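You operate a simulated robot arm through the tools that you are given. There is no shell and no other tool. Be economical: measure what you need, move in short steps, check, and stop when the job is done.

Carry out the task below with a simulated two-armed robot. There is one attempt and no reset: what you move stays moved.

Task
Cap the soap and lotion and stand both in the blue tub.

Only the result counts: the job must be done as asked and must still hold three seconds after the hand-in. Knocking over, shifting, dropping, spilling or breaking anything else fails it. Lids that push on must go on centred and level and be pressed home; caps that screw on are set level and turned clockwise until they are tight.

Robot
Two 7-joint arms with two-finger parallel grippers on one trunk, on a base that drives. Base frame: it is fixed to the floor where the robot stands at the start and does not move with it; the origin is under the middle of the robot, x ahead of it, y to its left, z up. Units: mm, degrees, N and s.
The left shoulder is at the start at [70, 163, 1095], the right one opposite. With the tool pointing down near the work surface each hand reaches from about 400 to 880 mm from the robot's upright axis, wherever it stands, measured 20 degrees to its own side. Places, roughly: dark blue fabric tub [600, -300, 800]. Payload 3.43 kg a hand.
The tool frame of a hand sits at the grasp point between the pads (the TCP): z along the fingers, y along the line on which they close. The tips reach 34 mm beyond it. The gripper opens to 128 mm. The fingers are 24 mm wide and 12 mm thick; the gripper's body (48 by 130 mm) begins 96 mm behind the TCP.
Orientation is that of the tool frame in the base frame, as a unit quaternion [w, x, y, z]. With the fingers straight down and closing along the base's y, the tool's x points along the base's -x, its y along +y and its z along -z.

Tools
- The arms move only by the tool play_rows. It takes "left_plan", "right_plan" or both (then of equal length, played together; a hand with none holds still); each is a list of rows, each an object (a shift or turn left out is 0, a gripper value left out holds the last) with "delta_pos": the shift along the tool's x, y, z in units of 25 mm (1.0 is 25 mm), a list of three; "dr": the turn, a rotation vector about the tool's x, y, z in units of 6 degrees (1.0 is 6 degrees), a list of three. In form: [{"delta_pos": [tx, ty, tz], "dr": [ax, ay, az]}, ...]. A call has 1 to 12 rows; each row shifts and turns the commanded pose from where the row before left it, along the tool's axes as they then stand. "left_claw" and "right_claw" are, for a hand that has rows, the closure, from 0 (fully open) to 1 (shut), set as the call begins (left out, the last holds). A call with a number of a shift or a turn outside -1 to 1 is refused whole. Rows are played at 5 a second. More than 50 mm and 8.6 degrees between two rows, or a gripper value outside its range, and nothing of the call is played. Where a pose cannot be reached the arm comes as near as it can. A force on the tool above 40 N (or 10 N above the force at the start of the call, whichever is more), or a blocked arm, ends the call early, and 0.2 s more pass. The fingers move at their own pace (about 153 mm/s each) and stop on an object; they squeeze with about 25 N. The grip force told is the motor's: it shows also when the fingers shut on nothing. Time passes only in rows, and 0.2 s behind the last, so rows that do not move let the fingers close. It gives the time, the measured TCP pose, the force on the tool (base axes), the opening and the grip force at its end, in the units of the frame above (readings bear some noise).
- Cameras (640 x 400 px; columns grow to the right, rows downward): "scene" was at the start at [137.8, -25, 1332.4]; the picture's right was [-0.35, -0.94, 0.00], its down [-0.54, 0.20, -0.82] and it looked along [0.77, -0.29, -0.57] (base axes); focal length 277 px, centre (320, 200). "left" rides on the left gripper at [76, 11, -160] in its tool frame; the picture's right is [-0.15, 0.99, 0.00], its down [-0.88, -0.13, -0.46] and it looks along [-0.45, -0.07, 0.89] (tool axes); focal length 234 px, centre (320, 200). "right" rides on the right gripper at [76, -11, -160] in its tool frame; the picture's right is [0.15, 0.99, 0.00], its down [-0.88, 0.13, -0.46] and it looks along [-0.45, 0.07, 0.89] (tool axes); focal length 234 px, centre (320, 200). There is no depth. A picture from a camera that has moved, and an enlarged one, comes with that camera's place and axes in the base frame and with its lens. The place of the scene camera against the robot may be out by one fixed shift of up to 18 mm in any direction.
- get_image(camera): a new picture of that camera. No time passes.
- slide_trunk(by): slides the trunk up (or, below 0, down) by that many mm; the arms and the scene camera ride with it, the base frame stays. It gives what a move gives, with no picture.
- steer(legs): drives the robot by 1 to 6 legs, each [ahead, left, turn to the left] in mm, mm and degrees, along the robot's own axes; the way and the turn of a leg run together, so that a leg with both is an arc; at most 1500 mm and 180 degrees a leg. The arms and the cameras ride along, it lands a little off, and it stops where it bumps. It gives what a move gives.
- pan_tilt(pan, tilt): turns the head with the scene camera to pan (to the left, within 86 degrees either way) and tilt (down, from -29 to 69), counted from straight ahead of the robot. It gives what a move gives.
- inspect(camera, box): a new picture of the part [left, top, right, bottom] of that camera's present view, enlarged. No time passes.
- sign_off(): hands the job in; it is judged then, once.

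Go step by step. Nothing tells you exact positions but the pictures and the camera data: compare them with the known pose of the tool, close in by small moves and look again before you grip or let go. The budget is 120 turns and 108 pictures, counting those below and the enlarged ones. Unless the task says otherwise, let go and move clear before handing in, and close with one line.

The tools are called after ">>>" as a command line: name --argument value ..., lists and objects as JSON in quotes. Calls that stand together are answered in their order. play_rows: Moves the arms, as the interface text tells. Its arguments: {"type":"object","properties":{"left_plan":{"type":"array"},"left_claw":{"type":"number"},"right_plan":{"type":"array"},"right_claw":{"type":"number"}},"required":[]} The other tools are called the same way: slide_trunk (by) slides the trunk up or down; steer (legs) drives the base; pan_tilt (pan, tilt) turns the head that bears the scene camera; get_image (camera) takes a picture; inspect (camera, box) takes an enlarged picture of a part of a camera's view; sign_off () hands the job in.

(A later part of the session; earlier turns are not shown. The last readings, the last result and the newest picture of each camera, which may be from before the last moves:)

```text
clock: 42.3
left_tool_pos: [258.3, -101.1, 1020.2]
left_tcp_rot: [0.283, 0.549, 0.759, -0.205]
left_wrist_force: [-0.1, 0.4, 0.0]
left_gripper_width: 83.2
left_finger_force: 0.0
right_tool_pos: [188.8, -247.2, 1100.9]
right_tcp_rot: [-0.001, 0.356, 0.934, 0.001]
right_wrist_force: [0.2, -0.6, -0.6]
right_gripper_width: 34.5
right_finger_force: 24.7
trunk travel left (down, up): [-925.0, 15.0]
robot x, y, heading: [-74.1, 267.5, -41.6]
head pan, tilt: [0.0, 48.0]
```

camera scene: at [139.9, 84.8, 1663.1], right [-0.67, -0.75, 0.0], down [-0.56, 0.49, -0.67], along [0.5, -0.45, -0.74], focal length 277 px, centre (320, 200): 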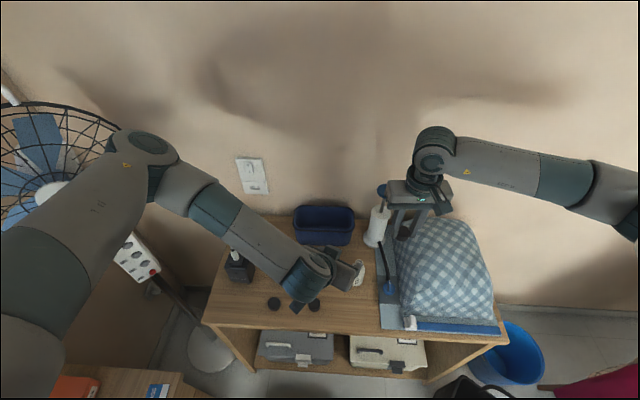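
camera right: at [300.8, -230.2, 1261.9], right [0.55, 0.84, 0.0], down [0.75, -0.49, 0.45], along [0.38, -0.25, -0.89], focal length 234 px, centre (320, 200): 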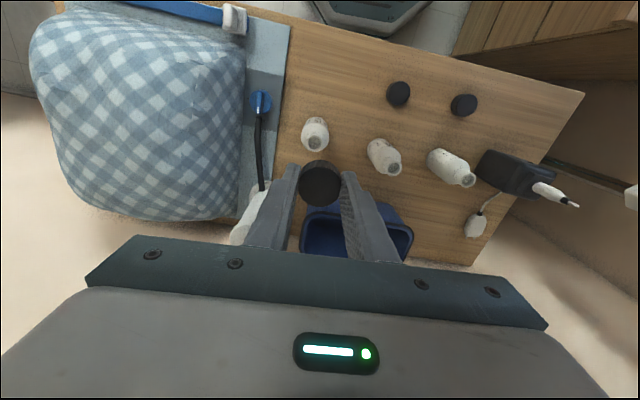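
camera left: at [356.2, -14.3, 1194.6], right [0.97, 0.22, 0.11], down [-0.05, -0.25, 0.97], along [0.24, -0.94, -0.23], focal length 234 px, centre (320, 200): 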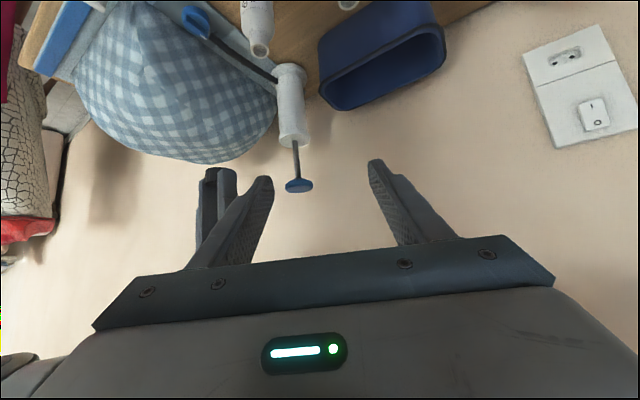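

Now re-approach the pre-grasp point with the left, and bring the right hand forward again.

>>> play_rows --left_plan '[{"delta_pos": [-0.597, 0.266, 0.519]}, {"delta_pos": [-0.597, 0.266, 0.519]}, {"delta_pos": [-0.597, 0.266, 0.519]}, {"delta_pos": [-0.597, 0.266, 0.519]}, {"delta_pos": [-0.597, 0.266, 0.519]}, {"delta_pos": [-0.597, 0.266, 0.519]}, {"delta_pos": [-0.597, 0.266, 0.519]}, {"delta_pos": [0.54, 0, 0.622]}, {"delta_pos": [0.54, 0, 0.622]}, {"delta_pos": [0.54, 0, 0.622]}, {"delta_pos": [0.54, 0, 0.622]}, {"delta_pos": [0.54, 0, 0.622]}]' --right_plan '[{"delta_pos": [-0.515, 0, 0]}, {"delta_pos": [-0.515, 0, 0]}, {"delta_pos": [-0.515, 0, 0]}, {"delta_pos": [-0.515, 0, 0]}, {"delta_pos": [-0.515, 0, 0]}, {"delta_pos": [-0.515, 0, 0]}, {"delta_pos": [-0.515, 0, 0]}, {"delta_pos": [-0.515, 0, 0]}, {"delta_pos": [-0.515, 0, 0]}, {"delta_pos": [-0.515, 0, 0]}, {"delta_pos": [-0.515, 0, 0]}, {"delta_pos": [-0.515, 0, 0]}]'

>>> get_image --camera "scene"

>>> get_image --camera "left"

```text
clock: 44.9
left_tool_pos: [344.5, -217.8, 917.4]
left_tcp_rot: [0.283, 0.549, 0.759, -0.205]
left_wrist_force: [0.4, -0.3, -1.6]
left_gripper_width: 83.3
left_finger_force: 0.0
right_tool_pos: [301.2, -349.5, 1100.1]
right_tcp_rot: [-0.001, 0.355, 0.935, 0.0]
right_wrist_force: [0.4, 0.4, 0.5]
right_gripper_width: 34.5
right_finger_force: 24.9
trunk travel left (down, up): [-925.0, 15.0]
robot x, y, heading: [-75.0, 270.4, -41.6]
head pan, tilt: [0.0, 48.0]
```

```text
73 pictures are left
camera scene: at [27.3, 184.6, 1663.1], right [-0.66, -0.75, 0.0], down [-0.56, 0.49, -0.67], along [0.5, -0.44, -0.74], focal length 277 px, centre (320, 200)
```

scene: 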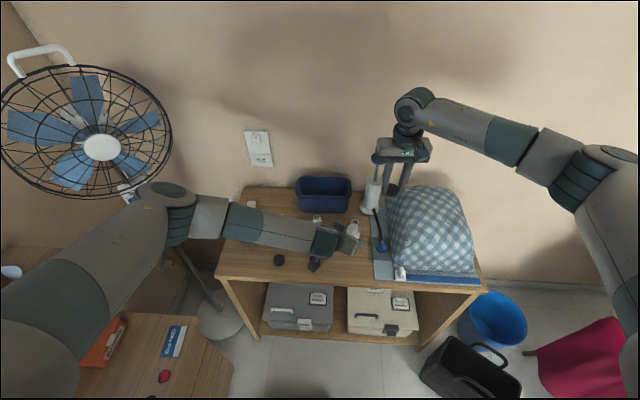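

```text
72 pictures are left
camera left: at [304.7, -60.8, 988.2], right [0.97, 0.21, 0.1], down [-0.01, -0.39, 0.92], along [0.23, -0.9, -0.38], focal length 234 px, centre (320, 200)
```

left: 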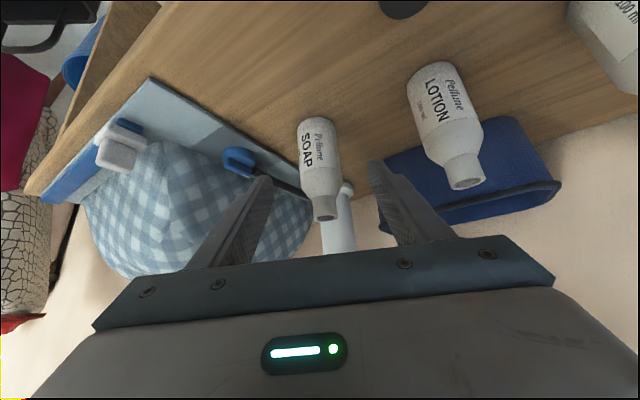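

The soap sits centred between the left fingers, about 100 mm ahead. Advancing along the fingers in small steps.

>>> play_rows --left_plan '[{"delta_pos": [0, -0.04, 0.6]}, {"delta_pos": [0, 0, 0.6]}, {"delta_pos": [0, 0, 0.6]}, {"delta_pos": [0, 0, 0.6]}, {"delta_pos": [0, 0, 0.6]}]'

>>> get_image --camera "left"

```text
clock: 46.1
left_tool_pos: [359.5, -264.8, 861.1]
left_tcp_rot: [0.284, 0.548, 0.759, -0.205]
left_wrist_force: [-0.1, -0.3, 1.1]
left_gripper_width: 83.3
left_finger_force: 0.1
right_tool_pos: [300.4, -349.4, 1100.2]
right_tcp_rot: [0.0, 0.356, 0.935, 0.0]
right_wrist_force: [-0.4, 0.4, 0.1]
right_gripper_width: 34.4
right_finger_force: 25.2
trunk travel left (down, up): [-925.0, 15.0]
robot x, y, heading: [-70.5, 262.0, -41.3]
head pan, tilt: [0.0, 48.0]
```

```text
71 pictures are left
camera left: at [318.7, -107.5, 932.1], right [0.97, 0.21, 0.1], down [-0.01, -0.39, 0.92], along [0.23, -0.9, -0.38], focal length 234 px, centre (320, 200)
```

left: 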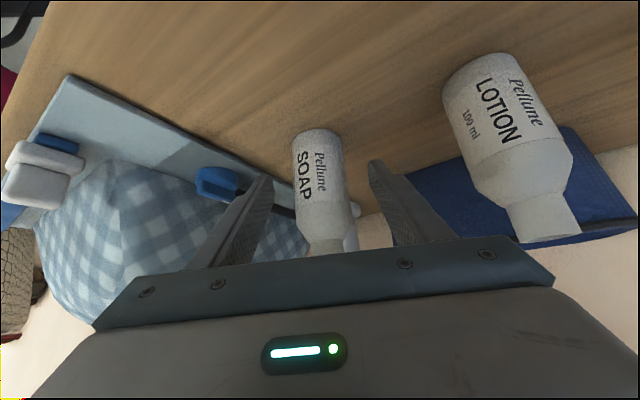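

Aligned. Advance the last 25 mm and close the left gripper.

>>> play_rows --left_plan '[{"delta_pos": [0, 0, 0.5]}, {"delta_pos": [0, 0, 0.5]}, {}]'

>>> get_image --camera "left"

>>> play_rows --left_plan '[{}, {}, {}]' --left_claw 1

>>> get_image --camera "left"

>>> get_image --camera "right"

```text
clock: 46.9
left_tool_pos: [364.8, -279.6, 841.5]
left_tcp_rot: [0.284, 0.548, 0.76, -0.204]
left_wrist_force: [-0.3, 0.5, 0.3]
left_gripper_width: 83.2
left_finger_force: 0.0
right_tool_pos: [302.1, -348.7, 1100.2]
right_tcp_rot: [0.0, 0.355, 0.935, 0.0]
right_wrist_force: [-1.0, -1.7, -0.5]
right_gripper_width: 34.8
right_finger_force: 25.0
trunk travel left (down, up): [-925.0, 15.0]
robot x, y, heading: [-72.0, 263.6, -41.6]
head pan, tilt: [0.0, 48.0]
```

```text
70 pictures are left
camera left: at [324.2, -122.9, 913.7], right [0.97, 0.21, 0.1], down [-0.01, -0.39, 0.92], along [0.23, -0.9, -0.38], focal length 234 px, centre (320, 200)
```

left: 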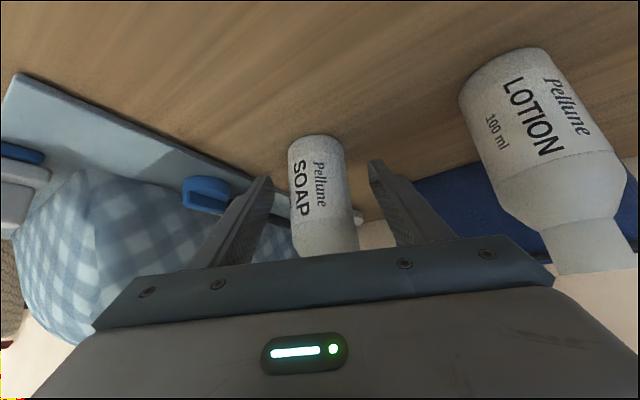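

```text
clock: 47.7
left_tool_pos: [364.3, -280.9, 841.6]
left_tcp_rot: [0.284, 0.548, 0.759, -0.205]
left_wrist_force: [-0.1, -0.1, -0.5]
left_gripper_width: 45.0
left_finger_force: 24.8
right_tool_pos: [300.1, -350.1, 1100.7]
right_tcp_rot: [0.0, 0.355, 0.935, 0.0]
right_wrist_force: [-0.3, 0.2, -0.1]
right_gripper_width: 34.5
right_finger_force: 24.9
trunk travel left (down, up): [-925.0, 15.0]
robot x, y, heading: [-78.6, 266.1, -41.2]
head pan, tilt: [0.0, 48.0]
```

```text
69 pictures are left
camera left: at [324.0, -123.3, 913.7], right [0.97, 0.21, 0.1], down [-0.01, -0.39, 0.92], along [0.23, -0.9, -0.38], focal length 234 px, centre (320, 200)
```

left: 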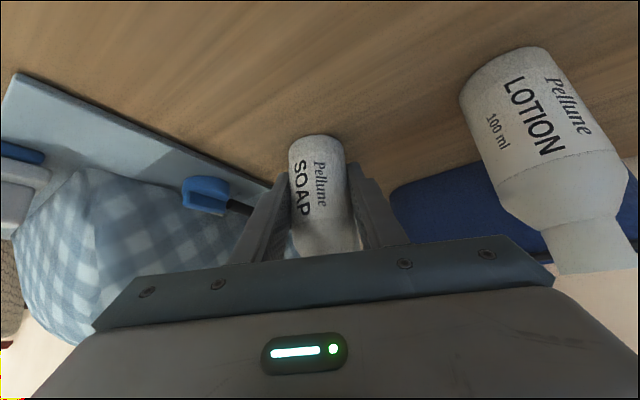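

```text
68 pictures are left
camera right: at [236.9, -306.4, 1261.3], right [0.55, 0.84, 0.0], down [0.74, -0.49, 0.46], along [0.38, -0.25, -0.89], focal length 234 px, centre (320, 200)
```

right: 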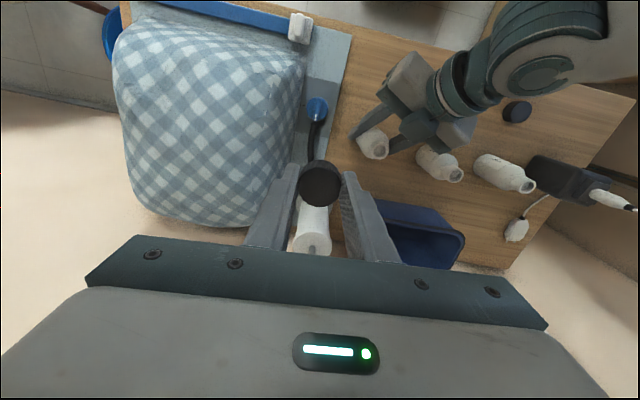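

Soap is held firmly (45 mm body). Now bring the right hand with the cap above the soap mouth and look.

>>> play_rows --right_plan '[{"delta_pos": [-0.02, 0.63, 0]}, {"delta_pos": [-0.02, 0.63, 0]}, {"delta_pos": [-0.02, 0.63, 0]}, {"delta_pos": [-0.02, 0.63, 0]}, {"delta_pos": [0, 0.63, 0.5]}, {"delta_pos": [0, 0.61, 0.9]}, {"delta_pos": [0, 0, 0.9]}, {"delta_pos": [0, 0, 0.9]}, {"delta_pos": [0, 0, 0.8]}]'

>>> get_image --camera "right"

>>> inspect --camera "scene" --box '[300, 180, 410, 270]'

>>> get_image --camera "left"

```text
clock: 49.7
left_tool_pos: [365.7, -280.6, 842.3]
left_tcp_rot: [0.284, 0.549, 0.759, -0.205]
left_wrist_force: [0.9, -0.4, 0.8]
left_gripper_width: 44.8
left_finger_force: 24.8
right_tool_pos: [365.3, -280.6, 1000.4]
right_tcp_rot: [0.0, 0.355, 0.935, -0.001]
right_wrist_force: [-0.4, 0.2, -0.5]
right_gripper_width: 34.4
right_finger_force: 25.0
trunk travel left (down, up): [-925.0, 15.0]
robot x, y, heading: [-75.6, 263.3, -41.9]
head pan, tilt: [0.0, 48.0]
```

```text
67 pictures are left
camera right: at [301.8, -237.7, 1161.3], right [0.55, 0.84, 0.0], down [0.74, -0.49, 0.46], along [0.38, -0.25, -0.89], focal length 234 px, centre (320, 200)
```

right: 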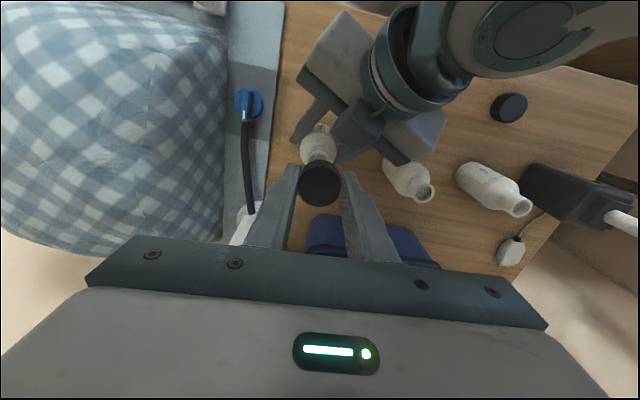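

```text
4.44 times, centred on (355, 225) of scene
camera zoom: at [27.1, 184.7, 1663.1], right [-0.66, -0.75, 0.0], down [-0.56, 0.49, -0.67], along [0.5, -0.44, -0.74], focal length 1231 px, centre (164, 89)
```

zoom: 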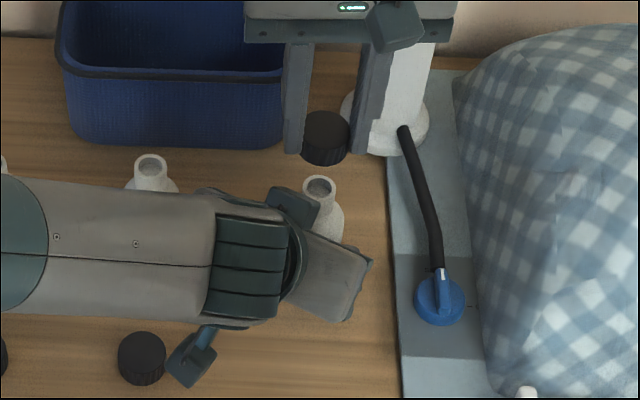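

```text
65 pictures are left
camera left: at [324.2, -123.3, 913.7], right [0.97, 0.21, 0.1], down [-0.01, -0.39, 0.92], along [0.23, -0.9, -0.38], focal length 234 px, centre (320, 200)
```

left: 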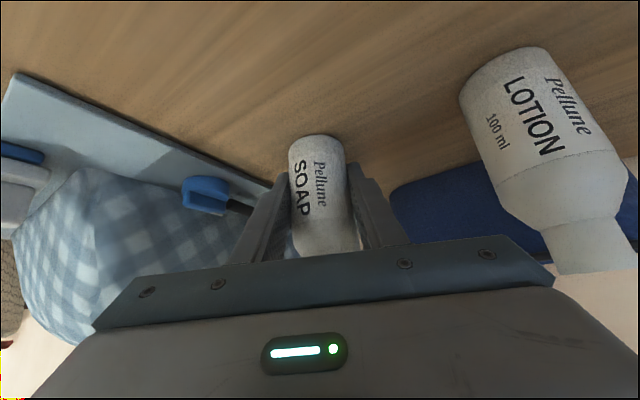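

Laterally nearly aligned. A tighter zoom will fix the remaining offset between cap and mouth.

>>> inspect --camera "scene" --box '[340, 197, 380, 222]'

>>> inspect --camera "right" --box '[280, 115, 360, 215]'

```text
16.00 times, centred on (360, 210) of scene
camera zoom: at [27.1, 184.7, 1663.1], right [-0.66, -0.75, 0.0], down [-0.56, 0.49, -0.67], along [0.5, -0.44, -0.74], focal length 4433 px, centre (-320, 48)
```

zoom: 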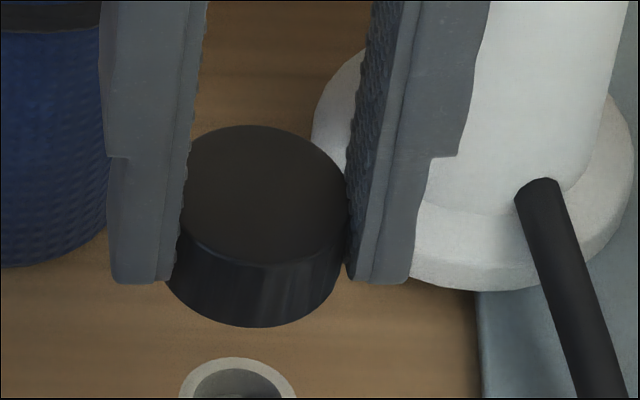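

```text
4.00 times, centred on (320, 165) of right
camera zoom: at [301.8, -237.7, 1161.3], right [0.55, 0.84, 0.0], down [0.74, -0.49, 0.46], along [0.38, -0.25, -0.89], focal length 937 px, centre (320, 340)
```

zoom: 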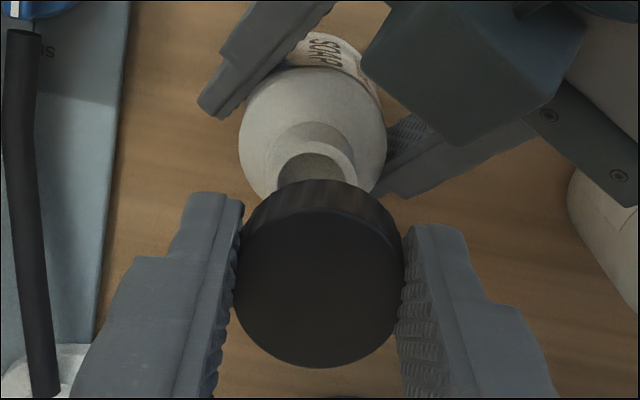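

Cap and mouth agree within about 2–3 mm. Lowering to just above the mouth, where the comparison becomes direct.

>>> play_rows --right_plan '[{"delta_pos": [0, -0.05, 0.5]}, {"delta_pos": [0, 0, 0.5]}, {"delta_pos": [0, 0, 0.4]}, {}]'

>>> inspect --camera "scene" --box '[340, 200, 380, 225]'

>>> inspect --camera "right" --box '[280, 125, 360, 175]'

```text
clock: 50.7
left_tool_pos: [365.9, -280.5, 842.5]
left_tcp_rot: [0.284, 0.549, 0.759, -0.205]
left_wrist_force: [0.7, -0.1, -0.3]
left_gripper_width: 45.1
left_finger_force: 25.3
right_tool_pos: [364.7, -280.9, 965.7]
right_tcp_rot: [0.001, 0.356, 0.935, 0.0]
right_wrist_force: [0.0, 0.3, 0.1]
right_gripper_width: 34.5
right_finger_force: 25.3
trunk travel left (down, up): [-925.0, 15.0]
robot x, y, heading: [-75.6, 264.0, -41.3]
head pan, tilt: [0.0, 48.0]
```

```text
16.00 times, centred on (360, 212) of scene
camera zoom: at [26.7, 184.6, 1663.1], right [-0.66, -0.75, 0.0], down [-0.56, 0.49, -0.67], along [0.5, -0.44, -0.74], focal length 4433 px, centre (-320, 0)
```

zoom: 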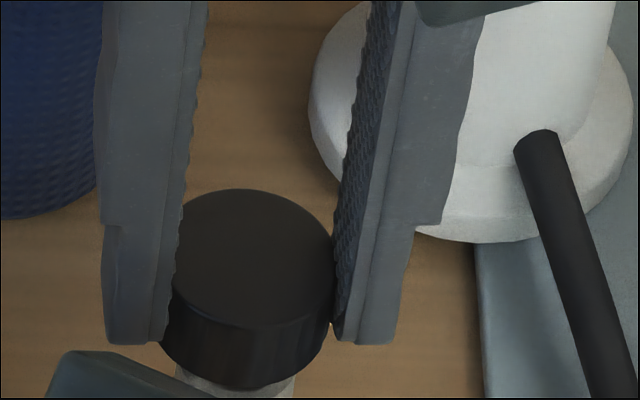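

```text
8.00 times, centred on (320, 150) of right
camera zoom: at [300.7, -238.8, 1126.3], right [0.55, 0.84, 0.0], down [0.74, -0.49, 0.46], along [0.38, -0.25, -0.89], focal length 1873 px, centre (320, 600)
```

zoom: 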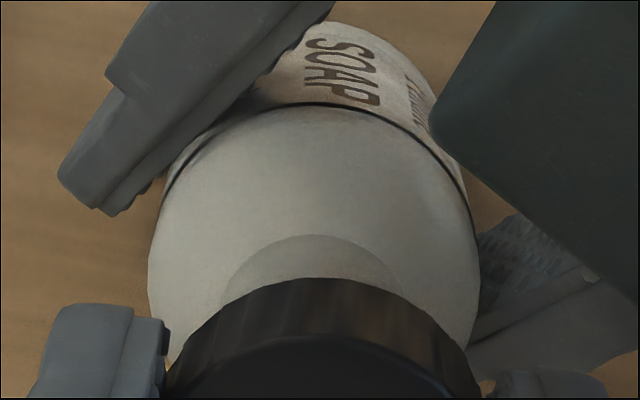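

Alignment looks good laterally. I'll lower gently onto the mouth and watch the force.

>>> play_rows --right_plan '[{"delta_pos": [0, -0.02, 0.2]}, {"delta_pos": [0, 0, 0.2]}, {"delta_pos": [0, 0, 0.2]}, {}]'

>>> inspect --camera "scene" --box '[340, 200, 380, 225]'

```text
clock: 51.7
left_tool_pos: [366.4, -280.2, 843.3]
left_tcp_rot: [0.284, 0.548, 0.76, -0.204]
left_wrist_force: [3.8, -4.7, -9.2]
left_gripper_width: 44.9
left_finger_force: 25.1
right_tool_pos: [366.1, -280.1, 954.0]
right_tcp_rot: [0.001, 0.355, 0.935, 0.0]
right_wrist_force: [-2.3, 1.6, 19.1]
right_gripper_width: 34.7
right_finger_force: 25.2
trunk travel left (down, up): [-925.0, 15.0]
robot x, y, heading: [-73.1, 264.5, -41.8]
head pan, tilt: [0.0, 48.0]
```

```text
16.00 times, centred on (360, 212) of scene
camera zoom: at [26.1, 185.4, 1663.3], right [-0.66, -0.75, 0.0], down [-0.56, 0.49, -0.67], along [0.5, -0.44, -0.74], focal length 4433 px, centre (-320, 0)
```

zoom: 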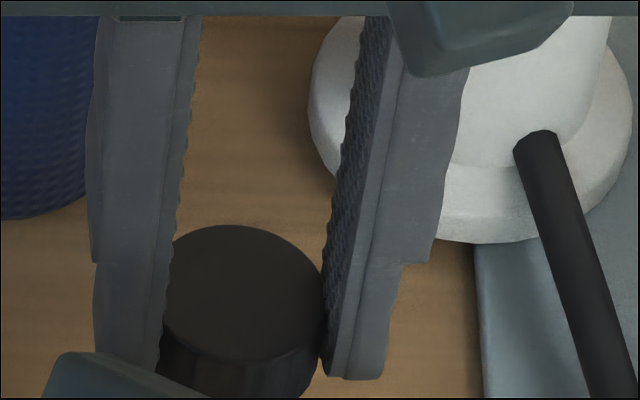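

Contact at 19 N with the cap on the rim. I'll try turning clockwise 60° with that light pressure and see whether it engages.

>>> play_rows --right_plan '[{"dr": [0, 0, 1]}, {"dr": [0, 0, 1]}, {"dr": [0, 0, 1]}, {"dr": [0, 0, 1]}, {"dr": [0, 0, 1]}, {"dr": [0, 0, 1]}, {"dr": [0, 0, 1]}, {"dr": [0, 0, 1]}, {"dr": [0, 0, 1]}, {"dr": [0, 0, 1]}]'

>>> inspect --camera "scene" --box '[330, 195, 386, 230]'

>>> inspect --camera "right" --box '[270, 120, 370, 200]'

```text
clock: 53.9
left_tool_pos: [364.0, -282.6, 844.0]
left_tcp_rot: [0.284, 0.549, 0.758, -0.206]
left_wrist_force: [0.1, 0.7, -0.7]
left_gripper_width: 44.9
left_finger_force: 25.0
right_tool_pos: [363.0, -281.7, 948.1]
right_tcp_rot: [-0.001, 0.776, 0.631, 0.0]
right_wrist_force: [1.2, -0.3, -0.2]
right_gripper_width: 34.8
right_finger_force: 25.1
trunk travel left (down, up): [-925.0, 15.0]
robot x, y, heading: [-74.0, 266.7, -41.5]
head pan, tilt: [0.0, 48.0]
```

```text
11.43 times, centred on (358, 212) of scene
camera zoom: at [26.9, 183.5, 1662.8], right [-0.66, -0.75, 0.0], down [-0.56, 0.49, -0.67], along [0.5, -0.44, -0.74], focal length 3166 px, centre (-114, 57)
```

zoom: 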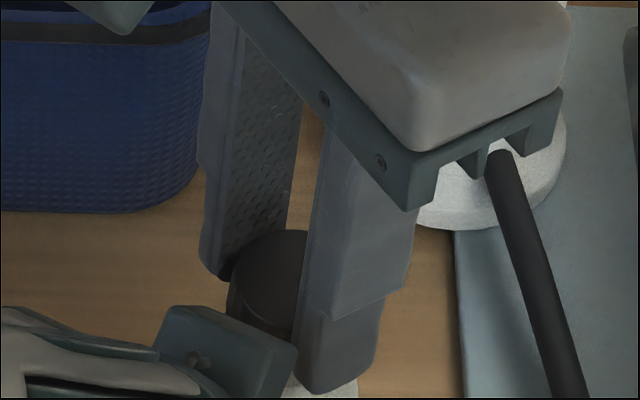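

```text
5.00 times, centred on (320, 160) of right
camera zoom: at [368.9, -204.4, 1109.7], right [1.0, -0.06, 0.0], down [-0.05, -0.89, 0.45], along [-0.03, -0.45, -0.89], focal length 1171 px, centre (320, 400)
```

zoom: 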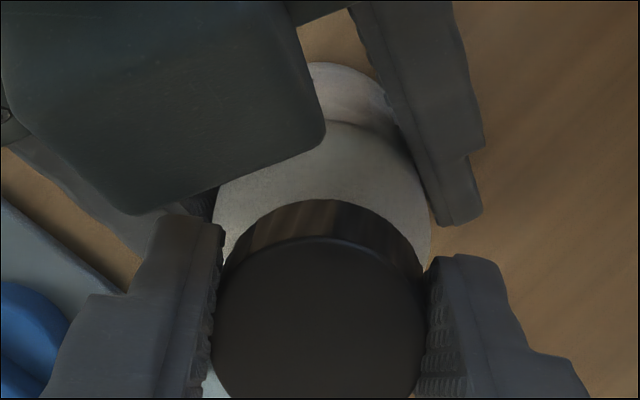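

The resistance vanished and the cap dropped about 6 mm, staying centred, so it seems engaged. Continuing to turn clockwise.

>>> play_rows --right_plan '[{"dr": [0, 0, 1], "delta_pos": [0, 0, 0.01]}, {"dr": [0, 0, 1], "delta_pos": [0, 0, 0.01]}, {"dr": [0, 0, 1], "delta_pos": [0, 0, 0.01]}, {"dr": [0, 0, 1], "delta_pos": [0, 0, 0.01]}, {"dr": [0, 0, 1], "delta_pos": [0, 0, 0.01]}, {"dr": [0, 0, 1], "delta_pos": [0, 0, 0.01]}, {"dr": [0, 0, 1], "delta_pos": [0, 0, 0.01]}, {"dr": [0, 0, 1], "delta_pos": [0, 0, 0.01]}, {"dr": [0, 0, 1], "delta_pos": [0, 0, 0.01]}, {"dr": [0, 0, 1], "delta_pos": [0, 0, 0.01]}]'

>>> get_image --camera "scene"

>>> get_image --camera "right"

```text
clock: 56.1
left_tool_pos: [364.3, -280.3, 842.3]
left_tcp_rot: [0.284, 0.548, 0.759, -0.206]
left_wrist_force: [-12.3, -3.7, 3.7]
left_gripper_width: 44.8
left_finger_force: 24.7
right_tool_pos: [365.4, -282.6, 950.4]
right_tcp_rot: [0.001, 0.987, 0.159, 0.001]
right_wrist_force: [13.7, 0.6, 1.2]
right_gripper_width: 34.5
right_finger_force: 25.3
trunk travel left (down, up): [-925.0, 15.0]
robot x, y, heading: [-74.5, 258.4, -41.9]
head pan, tilt: [0.0, 48.0]
```

```text
57 pictures are left
camera scene: at [26.4, 185.1, 1663.2], right [-0.66, -0.75, 0.0], down [-0.56, 0.49, -0.67], along [0.5, -0.44, -0.74], focal length 277 px, centre (320, 200)
```

scene: 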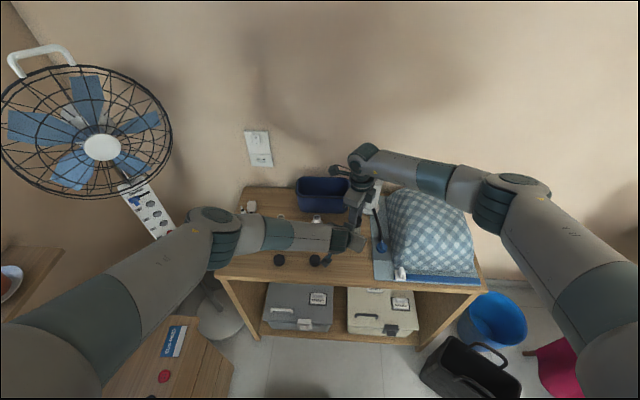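

```text
56 pictures are left
camera right: at [433.2, -246.6, 1110.7], right [0.45, -0.89, 0.0], down [-0.8, -0.4, 0.45], along [-0.41, -0.21, -0.89], focal length 234 px, centre (320, 200)
```

right: 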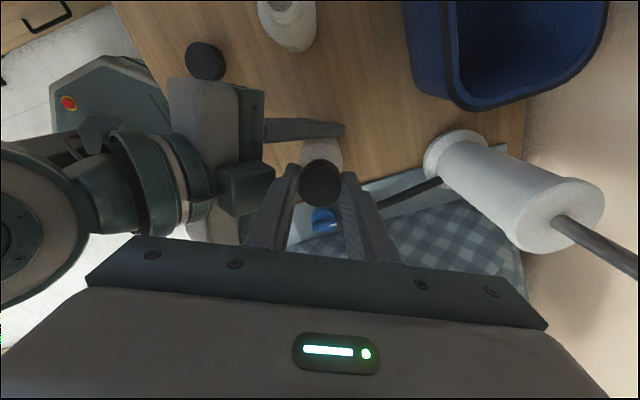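

A sideways force shows the right finger may be near the left gripper's bracket. I'll open the right fingers slightly, lift off and check how the cap sits.

>>> play_rows --right_plan '[{}, {}, {"delta_pos": [0, 0, -0.8]}, {"delta_pos": [0, 0, -1]}, {"delta_pos": [0, 0, -1]}]' --right_claw 0.67

>>> get_image --camera "right"

>>> inspect --camera "scene" --box '[330, 195, 386, 230]'

```text
clock: 57.3
left_tool_pos: [364.8, -279.8, 842.4]
left_tcp_rot: [0.285, 0.549, 0.759, -0.205]
left_wrist_force: [2.3, -0.4, 3.1]
left_gripper_width: 45.0
left_finger_force: 25.4
right_tool_pos: [364.3, -280.2, 1018.3]
right_tcp_rot: [-0.001, 0.987, 0.159, 0.0]
right_wrist_force: [-0.2, -0.1, 0.7]
right_gripper_width: 42.2
right_finger_force: 0.0
trunk travel left (down, up): [-925.0, 15.0]
robot x, y, heading: [-73.3, 265.9, -41.7]
head pan, tilt: [0.0, 48.0]
```

```text
55 pictures are left
camera right: at [432.8, -246.4, 1180.0], right [0.45, -0.89, 0.0], down [-0.79, -0.4, 0.46], along [-0.41, -0.2, -0.89], focal length 234 px, centre (320, 200)
```

right: 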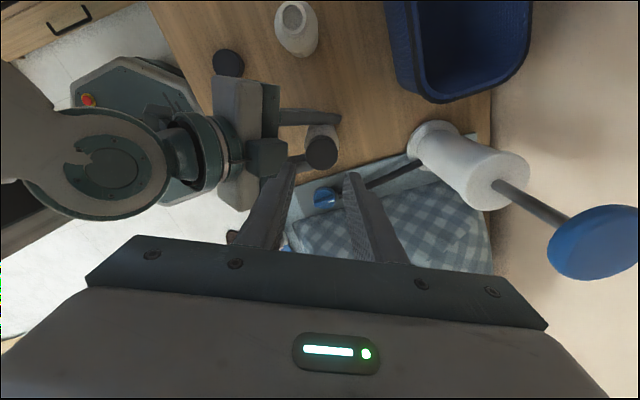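

```text
11.43 times, centred on (358, 212) of scene
camera zoom: at [26.4, 185.5, 1663.1], right [-0.66, -0.75, 0.0], down [-0.56, 0.49, -0.67], along [0.5, -0.44, -0.74], focal length 3166 px, centre (-114, 57)
```

zoom: 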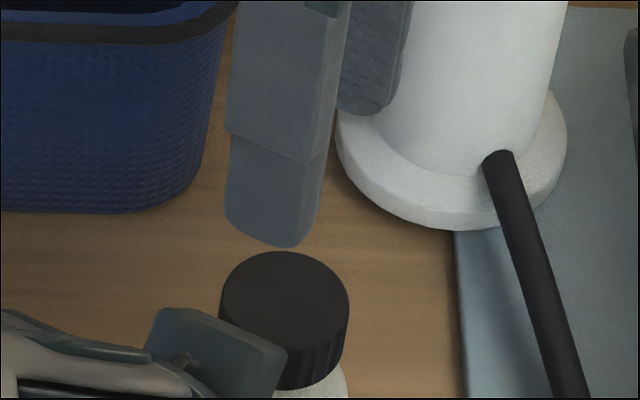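

The cap sits level on the soap. I'll wind the right wrist back 144° above it to regrip.

>>> play_rows --right_plan '[{"dr": [0, 0, -1]}, {"dr": [0, 0, -1]}, {"dr": [0, 0, -1]}, {"dr": [0, 0, -1]}, {"dr": [0, 0, -1]}, {"dr": [0, 0, -1]}, {"dr": [0, 0, -1]}, {"dr": [0, 0, -1]}, {"dr": [0, 0, -1]}, {"dr": [0, 0, -1]}, {"dr": [0, 0, -1]}, {"dr": [0, 0, -1]}]' --right_claw 0.58

>>> play_rows --right_plan '[{"dr": [0, 0, -1]}, {"dr": [0, 0, -1]}, {"dr": [0, 0, -1]}, {"dr": [0, 0, -1]}, {"dr": [0, 0, -1]}, {"dr": [0, 0, -1]}, {"dr": [0, 0, -1]}, {"dr": [0, 0, -1]}, {"dr": [0, 0, -1]}, {"dr": [0, 0, -1]}, {"dr": [0, 0, -1]}, {"dr": [0, 0, -1]}]'

>>> get_image --camera "right"

```text
clock: 59.9
left_tool_pos: [365.1, -280.5, 840.8]
left_tcp_rot: [0.284, 0.549, 0.759, -0.205]
left_wrist_force: [-0.5, 0.1, 1.1]
left_gripper_width: 45.2
left_finger_force: 25.0
right_tool_pos: [365.1, -281.6, 1020.2]
right_tcp_rot: [0.0, 0.704, 0.71, 0.0]
right_wrist_force: [-0.5, 0.1, 0.3]
right_gripper_width: 53.9
right_finger_force: 0.1
trunk travel left (down, up): [-925.0, 15.0]
robot x, y, heading: [-78.2, 264.2, -41.5]
head pan, tilt: [0.0, 48.0]
```

```text
clock: 62.5
left_tool_pos: [364.8, -280.2, 843.2]
left_tcp_rot: [0.284, 0.549, 0.759, -0.205]
left_wrist_force: [-0.7, -0.4, 1.6]
left_gripper_width: 45.1
left_finger_force: 24.9
right_tool_pos: [365.9, -281.9, 1019.5]
right_tcp_rot: [-0.001, 0.153, 0.988, -0.001]
right_wrist_force: [-0.3, -0.5, -0.4]
right_gripper_width: 53.7
right_finger_force: 0.1
trunk travel left (down, up): [-925.0, 15.0]
robot x, y, heading: [-76.5, 265.7, -41.8]
head pan, tilt: [0.0, 48.0]
```

```text
53 pictures are left
camera right: at [288.9, -268.7, 1180.0], right [0.16, 0.99, 0.0], down [0.88, -0.14, 0.46], along [0.45, -0.07, -0.89], focal length 234 px, centre (320, 200)
```

right: 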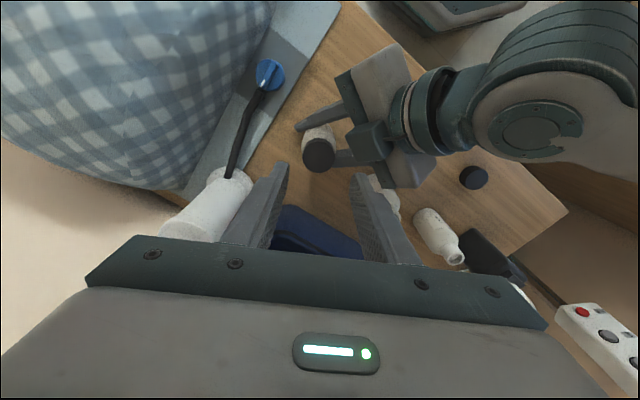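

>>> inspect --camera "right" --box '[290, 120, 350, 180]'

```text
6.67 times, centred on (320, 150) of right
camera zoom: at [288.9, -268.7, 1180.0], right [0.16, 0.99, 0.0], down [0.88, -0.14, 0.46], along [0.45, -0.07, -0.89], focal length 1561 px, centre (320, 533)
```

zoom: 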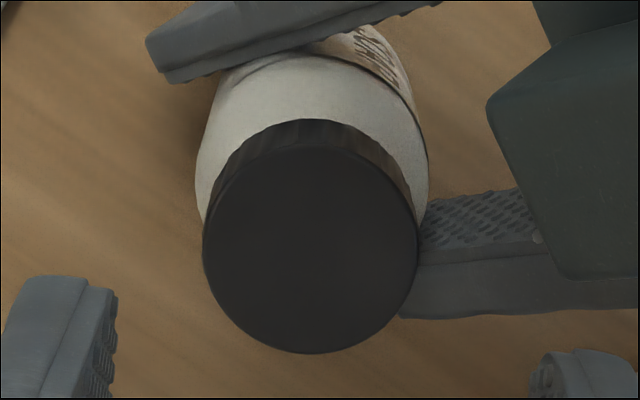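

The cap is about 2 mm nearer and 1 mm to the right of the grasp axis; I'll correct, lower, grip and turn.

>>> play_rows --right_plan '[{"delta_pos": [0.08, -0.035, 0.9]}, {"delta_pos": [0, 0, 0.9]}, {"delta_pos": [0, 0, 0.6]}, {"delta_pos": [0, 0, 0.42]}, {}]'

>>> play_rows --right_plan '[{}, {}, {}]' --right_claw 1

>>> play_rows --right_plan '[{"dr": [0, 0, 1]}, {"dr": [0, 0, 1]}, {"dr": [0, 0, 1]}, {"dr": [0, 0, 1]}, {"dr": [0, 0, 1]}, {"dr": [0, 0, 1]}, {"dr": [0, 0, 1]}, {"dr": [0, 0, 1]}, {"dr": [0, 0, 1]}, {"dr": [0, 0, 1]}]'

>>> play_rows --right_plan '[{"dr": [0, 0, 1]}, {"dr": [0, 0, 1]}, {"dr": [0, 0, 1]}, {"dr": [0, 0, 1]}, {"dr": [0, 0, 1]}, {"dr": [0, 0, 1]}, {"dr": [0, 0, 1]}, {"dr": [0, 0, 1]}, {"dr": [0, 0, 1]}, {"dr": [0, 0, 1]}]'

```text
clock: 63.7
left_tool_pos: [364.6, -279.1, 842.3]
left_tcp_rot: [0.283, 0.549, 0.759, -0.205]
left_wrist_force: [-9.3, 15.8, -5.7]
left_gripper_width: 44.8
left_finger_force: 24.6
right_tool_pos: [362.4, -282.2, 949.5]
right_tcp_rot: [0.001, 0.153, 0.988, 0.0]
right_wrist_force: [8.7, -13.8, 11.1]
right_gripper_width: 47.5
right_finger_force: 0.0
trunk travel left (down, up): [-925.0, 15.0]
robot x, y, heading: [-77.2, 265.1, -41.6]
head pan, tilt: [0.0, 48.0]
```

```text
clock: 64.5
left_tool_pos: [366.6, -280.6, 842.5]
left_tcp_rot: [0.284, 0.549, 0.759, -0.205]
left_wrist_force: [0.0, 1.4, -1.1]
left_gripper_width: 45.2
left_finger_force: 24.7
right_tool_pos: [361.7, -282.0, 949.2]
right_tcp_rot: [-0.001, 0.153, 0.988, 0.001]
right_wrist_force: [0.3, -2.0, 1.5]
right_gripper_width: 34.4
right_finger_force: 24.6
trunk travel left (down, up): [-925.0, 15.0]
robot x, y, heading: [-75.0, 262.7, -41.6]
head pan, tilt: [0.0, 48.0]
```

```text
clock: 66.7
left_tool_pos: [364.2, -281.4, 843.5]
left_tcp_rot: [0.283, 0.549, 0.759, -0.206]
left_wrist_force: [-10.5, -11.0, 7.0]
left_gripper_width: 44.8
left_finger_force: 24.9
right_tool_pos: [363.3, -282.3, 948.5]
right_tcp_rot: [0.0, 0.627, 0.779, 0.001]
right_wrist_force: [10.0, 11.4, -8.3]
right_gripper_width: 34.0
right_finger_force: 24.7
trunk travel left (down, up): [-925.0, 15.0]
robot x, y, heading: [-75.4, 267.8, -41.7]
head pan, tilt: [0.0, 48.0]
```

```text
clock: 68.9
left_tool_pos: [365.2, -280.5, 841.9]
left_tcp_rot: [0.283, 0.549, 0.76, -0.204]
left_wrist_force: [-22.1, 1.6, 2.2]
left_gripper_width: 47.2
left_finger_force: 25.2
right_tool_pos: [363.6, -282.1, 948.3]
right_tcp_rot: [0.001, 0.933, 0.361, 0.001]
right_wrist_force: [23.0, -2.2, -3.3]
right_gripper_width: 33.9
right_finger_force: 25.3
trunk travel left (down, up): [-925.0, 15.0]
robot x, y, heading: [-73.2, 261.3, -41.8]
head pan, tilt: [0.0, 48.0]
```

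The forces show a grip offset of about 2–3 mm from the bottle axis (axis near [366,-282]). Release, lift, wind back and check the cap.

>>> play_rows --right_plan '[{}, {}, {"delta_pos": [0, 0, -1]}, {"delta_pos": [0, 0, -1]}, {"delta_pos": [0, 0, -0.8]}, {"dr": [0, 0, -1]}, {"dr": [0, 0, -1]}, {"dr": [0, 0, -1]}, {"dr": [0, 0, -1]}, {"dr": [0, 0, -1]}, {"dr": [0, 0, -1]}]' --right_claw 0.67

>>> play_rows --right_plan '[{"dr": [0, 0, -1]}, {"dr": [0, 0, -1]}, {"dr": [0, 0, -1]}, {"dr": [0, 0, -1]}, {"dr": [0, 0, -1]}, {"dr": [0, 0, -1]}, {"dr": [0, 0, -1]}, {"dr": [0, 0, -1]}, {"dr": [0, 0, -1]}, {"dr": [0, 0, -1]}, {"dr": [0, 0, -1]}, {"dr": [0, 0, -1]}]'

>>> inspect --camera "scene" --box '[340, 205, 380, 230]'

>>> inspect --camera "right" --box '[290, 120, 350, 180]'

```text
clock: 71.3
left_tool_pos: [365.5, -281.2, 842.1]
left_tcp_rot: [0.284, 0.549, 0.759, -0.205]
left_wrist_force: [0.6, 0.0, -1.8]
left_gripper_width: 44.0
left_finger_force: 25.0
right_tool_pos: [363.5, -281.8, 1017.5]
right_tcp_rot: [0.0, 0.775, 0.632, 0.0]
right_wrist_force: [0.4, -0.6, -0.5]
right_gripper_width: 42.3
right_finger_force: 0.0
trunk travel left (down, up): [-925.0, 15.0]
robot x, y, heading: [-79.2, 264.0, -41.6]
head pan, tilt: [0.0, 48.0]
```

```text
clock: 73.9
left_tool_pos: [366.0, -281.6, 842.5]
left_tcp_rot: [0.284, 0.549, 0.759, -0.205]
left_wrist_force: [0.9, 0.0, -1.0]
left_gripper_width: 44.2
left_finger_force: 24.6
right_tool_pos: [362.0, -281.1, 1018.5]
right_tcp_rot: [-0.001, 0.255, 0.967, 0.0]
right_wrist_force: [0.0, 0.4, -0.3]
right_gripper_width: 42.0
right_finger_force: 0.2
trunk travel left (down, up): [-925.0, 15.0]
robot x, y, heading: [-72.4, 264.2, -41.5]
head pan, tilt: [0.0, 48.0]
```

```text
16.00 times, centred on (360, 218) of scene
camera zoom: at [26.8, 184.6, 1663.0], right [-0.66, -0.75, 0.0], down [-0.56, 0.49, -0.67], along [0.5, -0.44, -0.74], focal length 4433 px, centre (-320, -80)
```

zoom: 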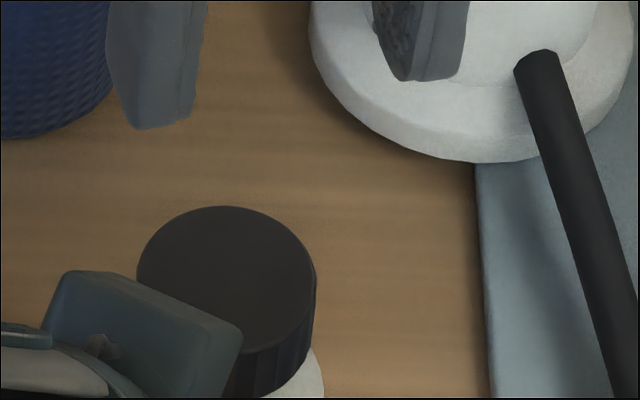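

```text
6.67 times, centred on (320, 150) of right
camera zoom: at [291.4, -253.7, 1178.8], right [0.36, 0.93, 0.0], down [0.83, -0.32, 0.45], along [0.42, -0.16, -0.89], focal length 1561 px, centre (320, 533)
```

zoom: 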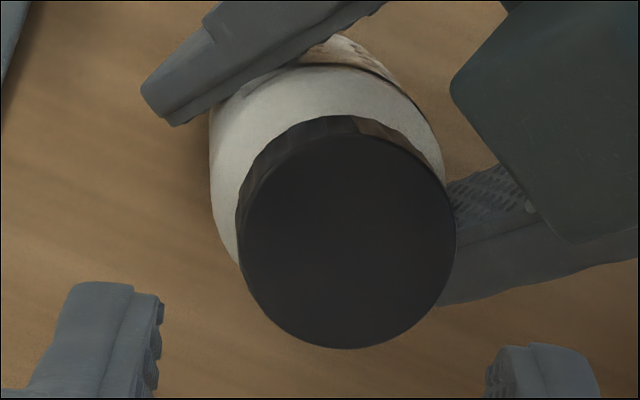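

The bottle has leaned slightly in the left fingers. I'll open the left fingers a little so it stands upright again, back the left hand off 15 mm (more room from its bracket), and regrip.

>>> play_rows --left_plan '[{}, {}, {}, {"delta_pos": [0, 0, -0.3]}, {"delta_pos": [0, 0, -0.3]}, {}]' --left_claw 0.55

>>> inspect --camera "right" --box '[290, 120, 350, 180]'

>>> get_image --camera "left"

```text
clock: 75.3
left_tool_pos: [361.4, -271.5, 854.4]
left_tcp_rot: [0.285, 0.548, 0.76, -0.204]
left_wrist_force: [0.4, -0.8, 0.2]
left_gripper_width: 57.3
left_finger_force: 0.1
right_tool_pos: [362.6, -282.2, 1018.0]
right_tcp_rot: [-0.001, 0.256, 0.967, 0.0]
right_wrist_force: [0.7, -0.1, 0.0]
right_gripper_width: 42.1
right_finger_force: 0.0
trunk travel left (down, up): [-925.0, 15.0]
robot x, y, heading: [-76.3, 264.9, -41.7]
head pan, tilt: [0.0, 48.0]
```

```text
6.67 times, centred on (320, 150) of right
camera zoom: at [291.2, -253.6, 1178.8], right [0.36, 0.93, 0.0], down [0.83, -0.32, 0.46], along [0.42, -0.16, -0.89], focal length 1561 px, centre (320, 533)
```

zoom: 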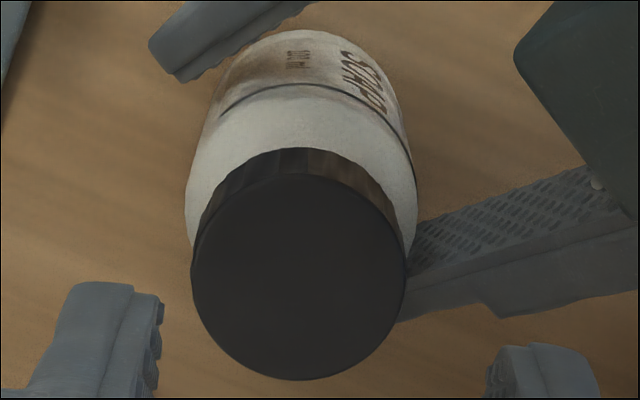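

```text
48 pictures are left
camera left: at [320.8, -113.9, 924.9], right [0.97, 0.21, 0.1], down [-0.01, -0.39, 0.92], along [0.23, -0.9, -0.38], focal length 234 px, centre (320, 200)
```

left: 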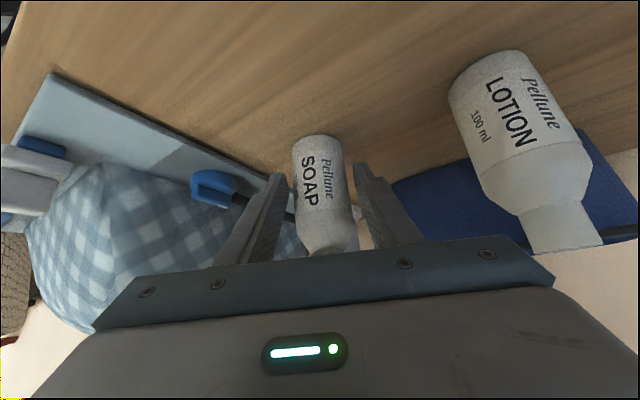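

The bottle stands upright with the cap level. Regrip the soap with the left.

>>> play_rows --left_plan '[{}, {}, {}]' --left_claw 1

>>> inspect --camera "right" --box '[290, 120, 350, 180]'

```text
clock: 76.1
left_tool_pos: [361.7, -271.1, 853.7]
left_tcp_rot: [0.283, 0.549, 0.759, -0.206]
left_wrist_force: [-0.4, -0.8, 0.2]
left_gripper_width: 44.0
left_finger_force: 24.9
right_tool_pos: [362.3, -282.3, 1018.8]
right_tcp_rot: [-0.001, 0.257, 0.966, 0.0]
right_wrist_force: [0.2, 0.0, -0.1]
right_gripper_width: 42.0
right_finger_force: 0.0
trunk travel left (down, up): [-925.0, 15.0]
robot x, y, heading: [-74.1, 266.7, -41.4]
head pan, tilt: [0.0, 48.0]
```

```text
6.67 times, centred on (320, 150) of right
camera zoom: at [291.3, -253.4, 1178.9], right [0.36, 0.93, 0.0], down [0.83, -0.32, 0.46], along [0.42, -0.16, -0.89], focal length 1561 px, centre (320, 533)
```

zoom: 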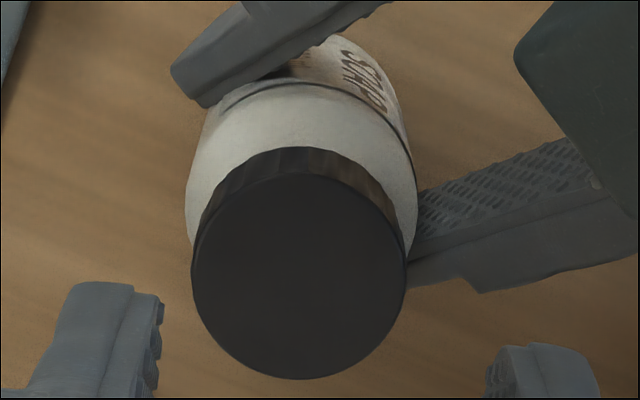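

Shift 2.7 mm right, lower and grip the cap; then check forces before turning.

>>> play_rows --right_plan '[{"delta_pos": [-0.02, -0.11, 0.9]}, {"delta_pos": [0, 0, 0.9]}, {"delta_pos": [0, 0, 0.6]}, {"delta_pos": [0, 0, 0.5]}, {}]'

>>> play_rows --right_plan '[{}, {}, {}]' --right_claw 1

>>> play_rows --right_plan '[{"delta_pos": [0, 0, 0.04], "dr": [0, 0, 1]}, {"delta_pos": [0, 0, 0.04], "dr": [0, 0, 1]}, {"delta_pos": [0, 0, 0.04], "dr": [0, 0, 1]}, {"delta_pos": [0, 0, 0.02], "dr": [0, 0, 1]}, {"delta_pos": [0, 0, 0.02], "dr": [0, 0, 1]}]'

```text
clock: 77.3
left_tool_pos: [362.4, -271.2, 853.3]
left_tcp_rot: [0.283, 0.549, 0.759, -0.205]
left_wrist_force: [-0.6, 0.8, 0.1]
left_gripper_width: 43.9
left_finger_force: 25.0
right_tool_pos: [362.2, -284.4, 946.4]
right_tcp_rot: [0.0, 0.255, 0.967, 0.0]
right_wrist_force: [0.0, 0.2, -0.6]
right_gripper_width: 42.0
right_finger_force: 0.1
trunk travel left (down, up): [-925.0, 15.0]
robot x, y, heading: [-73.9, 262.2, -41.5]
head pan, tilt: [0.0, 48.0]
```

```text
clock: 78.1
left_tool_pos: [361.9, -271.7, 853.1]
left_tcp_rot: [0.285, 0.548, 0.759, -0.205]
left_wrist_force: [-0.1, -1.6, 0.4]
left_gripper_width: 43.8
left_finger_force: 25.2
right_tool_pos: [361.8, -283.7, 946.7]
right_tcp_rot: [0.0, 0.255, 0.967, 0.0]
right_wrist_force: [1.3, 2.4, -0.4]
right_gripper_width: 34.1
right_finger_force: 24.5
trunk travel left (down, up): [-925.0, 15.0]
robot x, y, heading: [-73.5, 263.8, -41.9]
head pan, tilt: [0.0, 48.0]
```

```text
clock: 79.3
left_tool_pos: [361.0, -270.4, 853.5]
left_tcp_rot: [0.284, 0.548, 0.759, -0.205]
left_wrist_force: [1.5, -18.8, -13.6]
left_gripper_width: 44.0
left_finger_force: 24.6
right_tool_pos: [363.3, -282.9, 943.9]
right_tcp_rot: [0.002, 0.497, 0.868, 0.001]
right_wrist_force: [4.7, 14.3, 28.8]
right_gripper_width: 34.1
right_finger_force: 25.2
trunk travel left (down, up): [-925.0, 15.0]
robot x, y, heading: [-75.1, 265.0, -41.7]
head pan, tilt: [0.0, 48.0]
```

There's now firm vertical resistance, so the cap may be nearly seated. I'll ease the downward push and continue turning.

>>> play_rows --right_plan '[{"delta_pos": [0, 0, -0.1], "dr": [0, 0, 1]}, {"dr": [0, 0, 1]}, {"dr": [0, 0, 1]}, {"dr": [0, 0, 1]}, {"dr": [0, 0, 1]}]'

>>> inspect --camera "right" --box '[270, 120, 370, 200]'

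>>> get_image --camera "left"

```text
clock: 80.5
left_tool_pos: [357.4, -270.6, 853.2]
left_tcp_rot: [0.283, 0.55, 0.759, -0.207]
left_wrist_force: [-25.2, -3.6, 3.4]
left_gripper_width: 44.8
left_finger_force: 24.7
right_tool_pos: [360.6, -283.9, 944.9]
right_tcp_rot: [0.003, 0.706, 0.708, 0.001]
right_wrist_force: [23.1, 5.2, 1.4]
right_gripper_width: 34.1
right_finger_force: 24.5
trunk travel left (down, up): [-925.0, 15.0]
robot x, y, heading: [-75.3, 265.1, -41.8]
head pan, tilt: [0.0, 48.0]
```

```text
5.00 times, centred on (320, 160) of right
camera zoom: at [349.4, -207.6, 1106.0], right [0.99, 0.15, 0.0], down [0.13, -0.88, 0.46], along [0.07, -0.45, -0.89], focal length 1171 px, centre (320, 400)
```

zoom: 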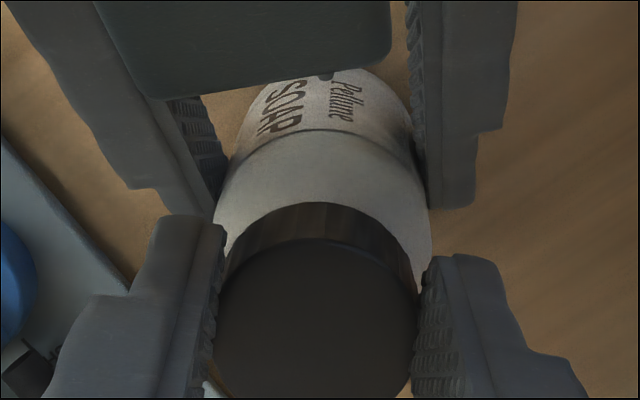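

```text
45 pictures are left
camera left: at [317.8, -114.0, 925.3], right [0.97, 0.2, 0.09], down [-0.01, -0.39, 0.92], along [0.22, -0.9, -0.38], focal length 234 px, centre (320, 200)
```

left: 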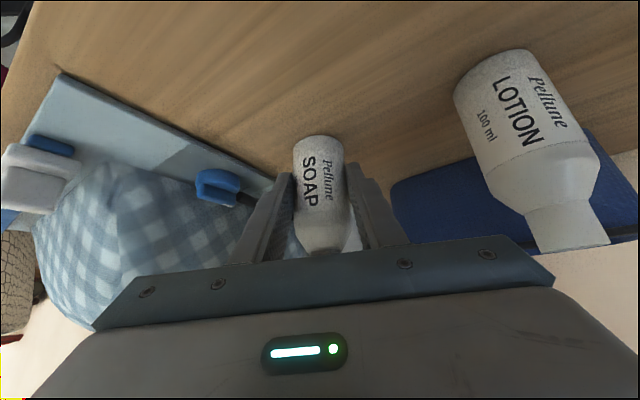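

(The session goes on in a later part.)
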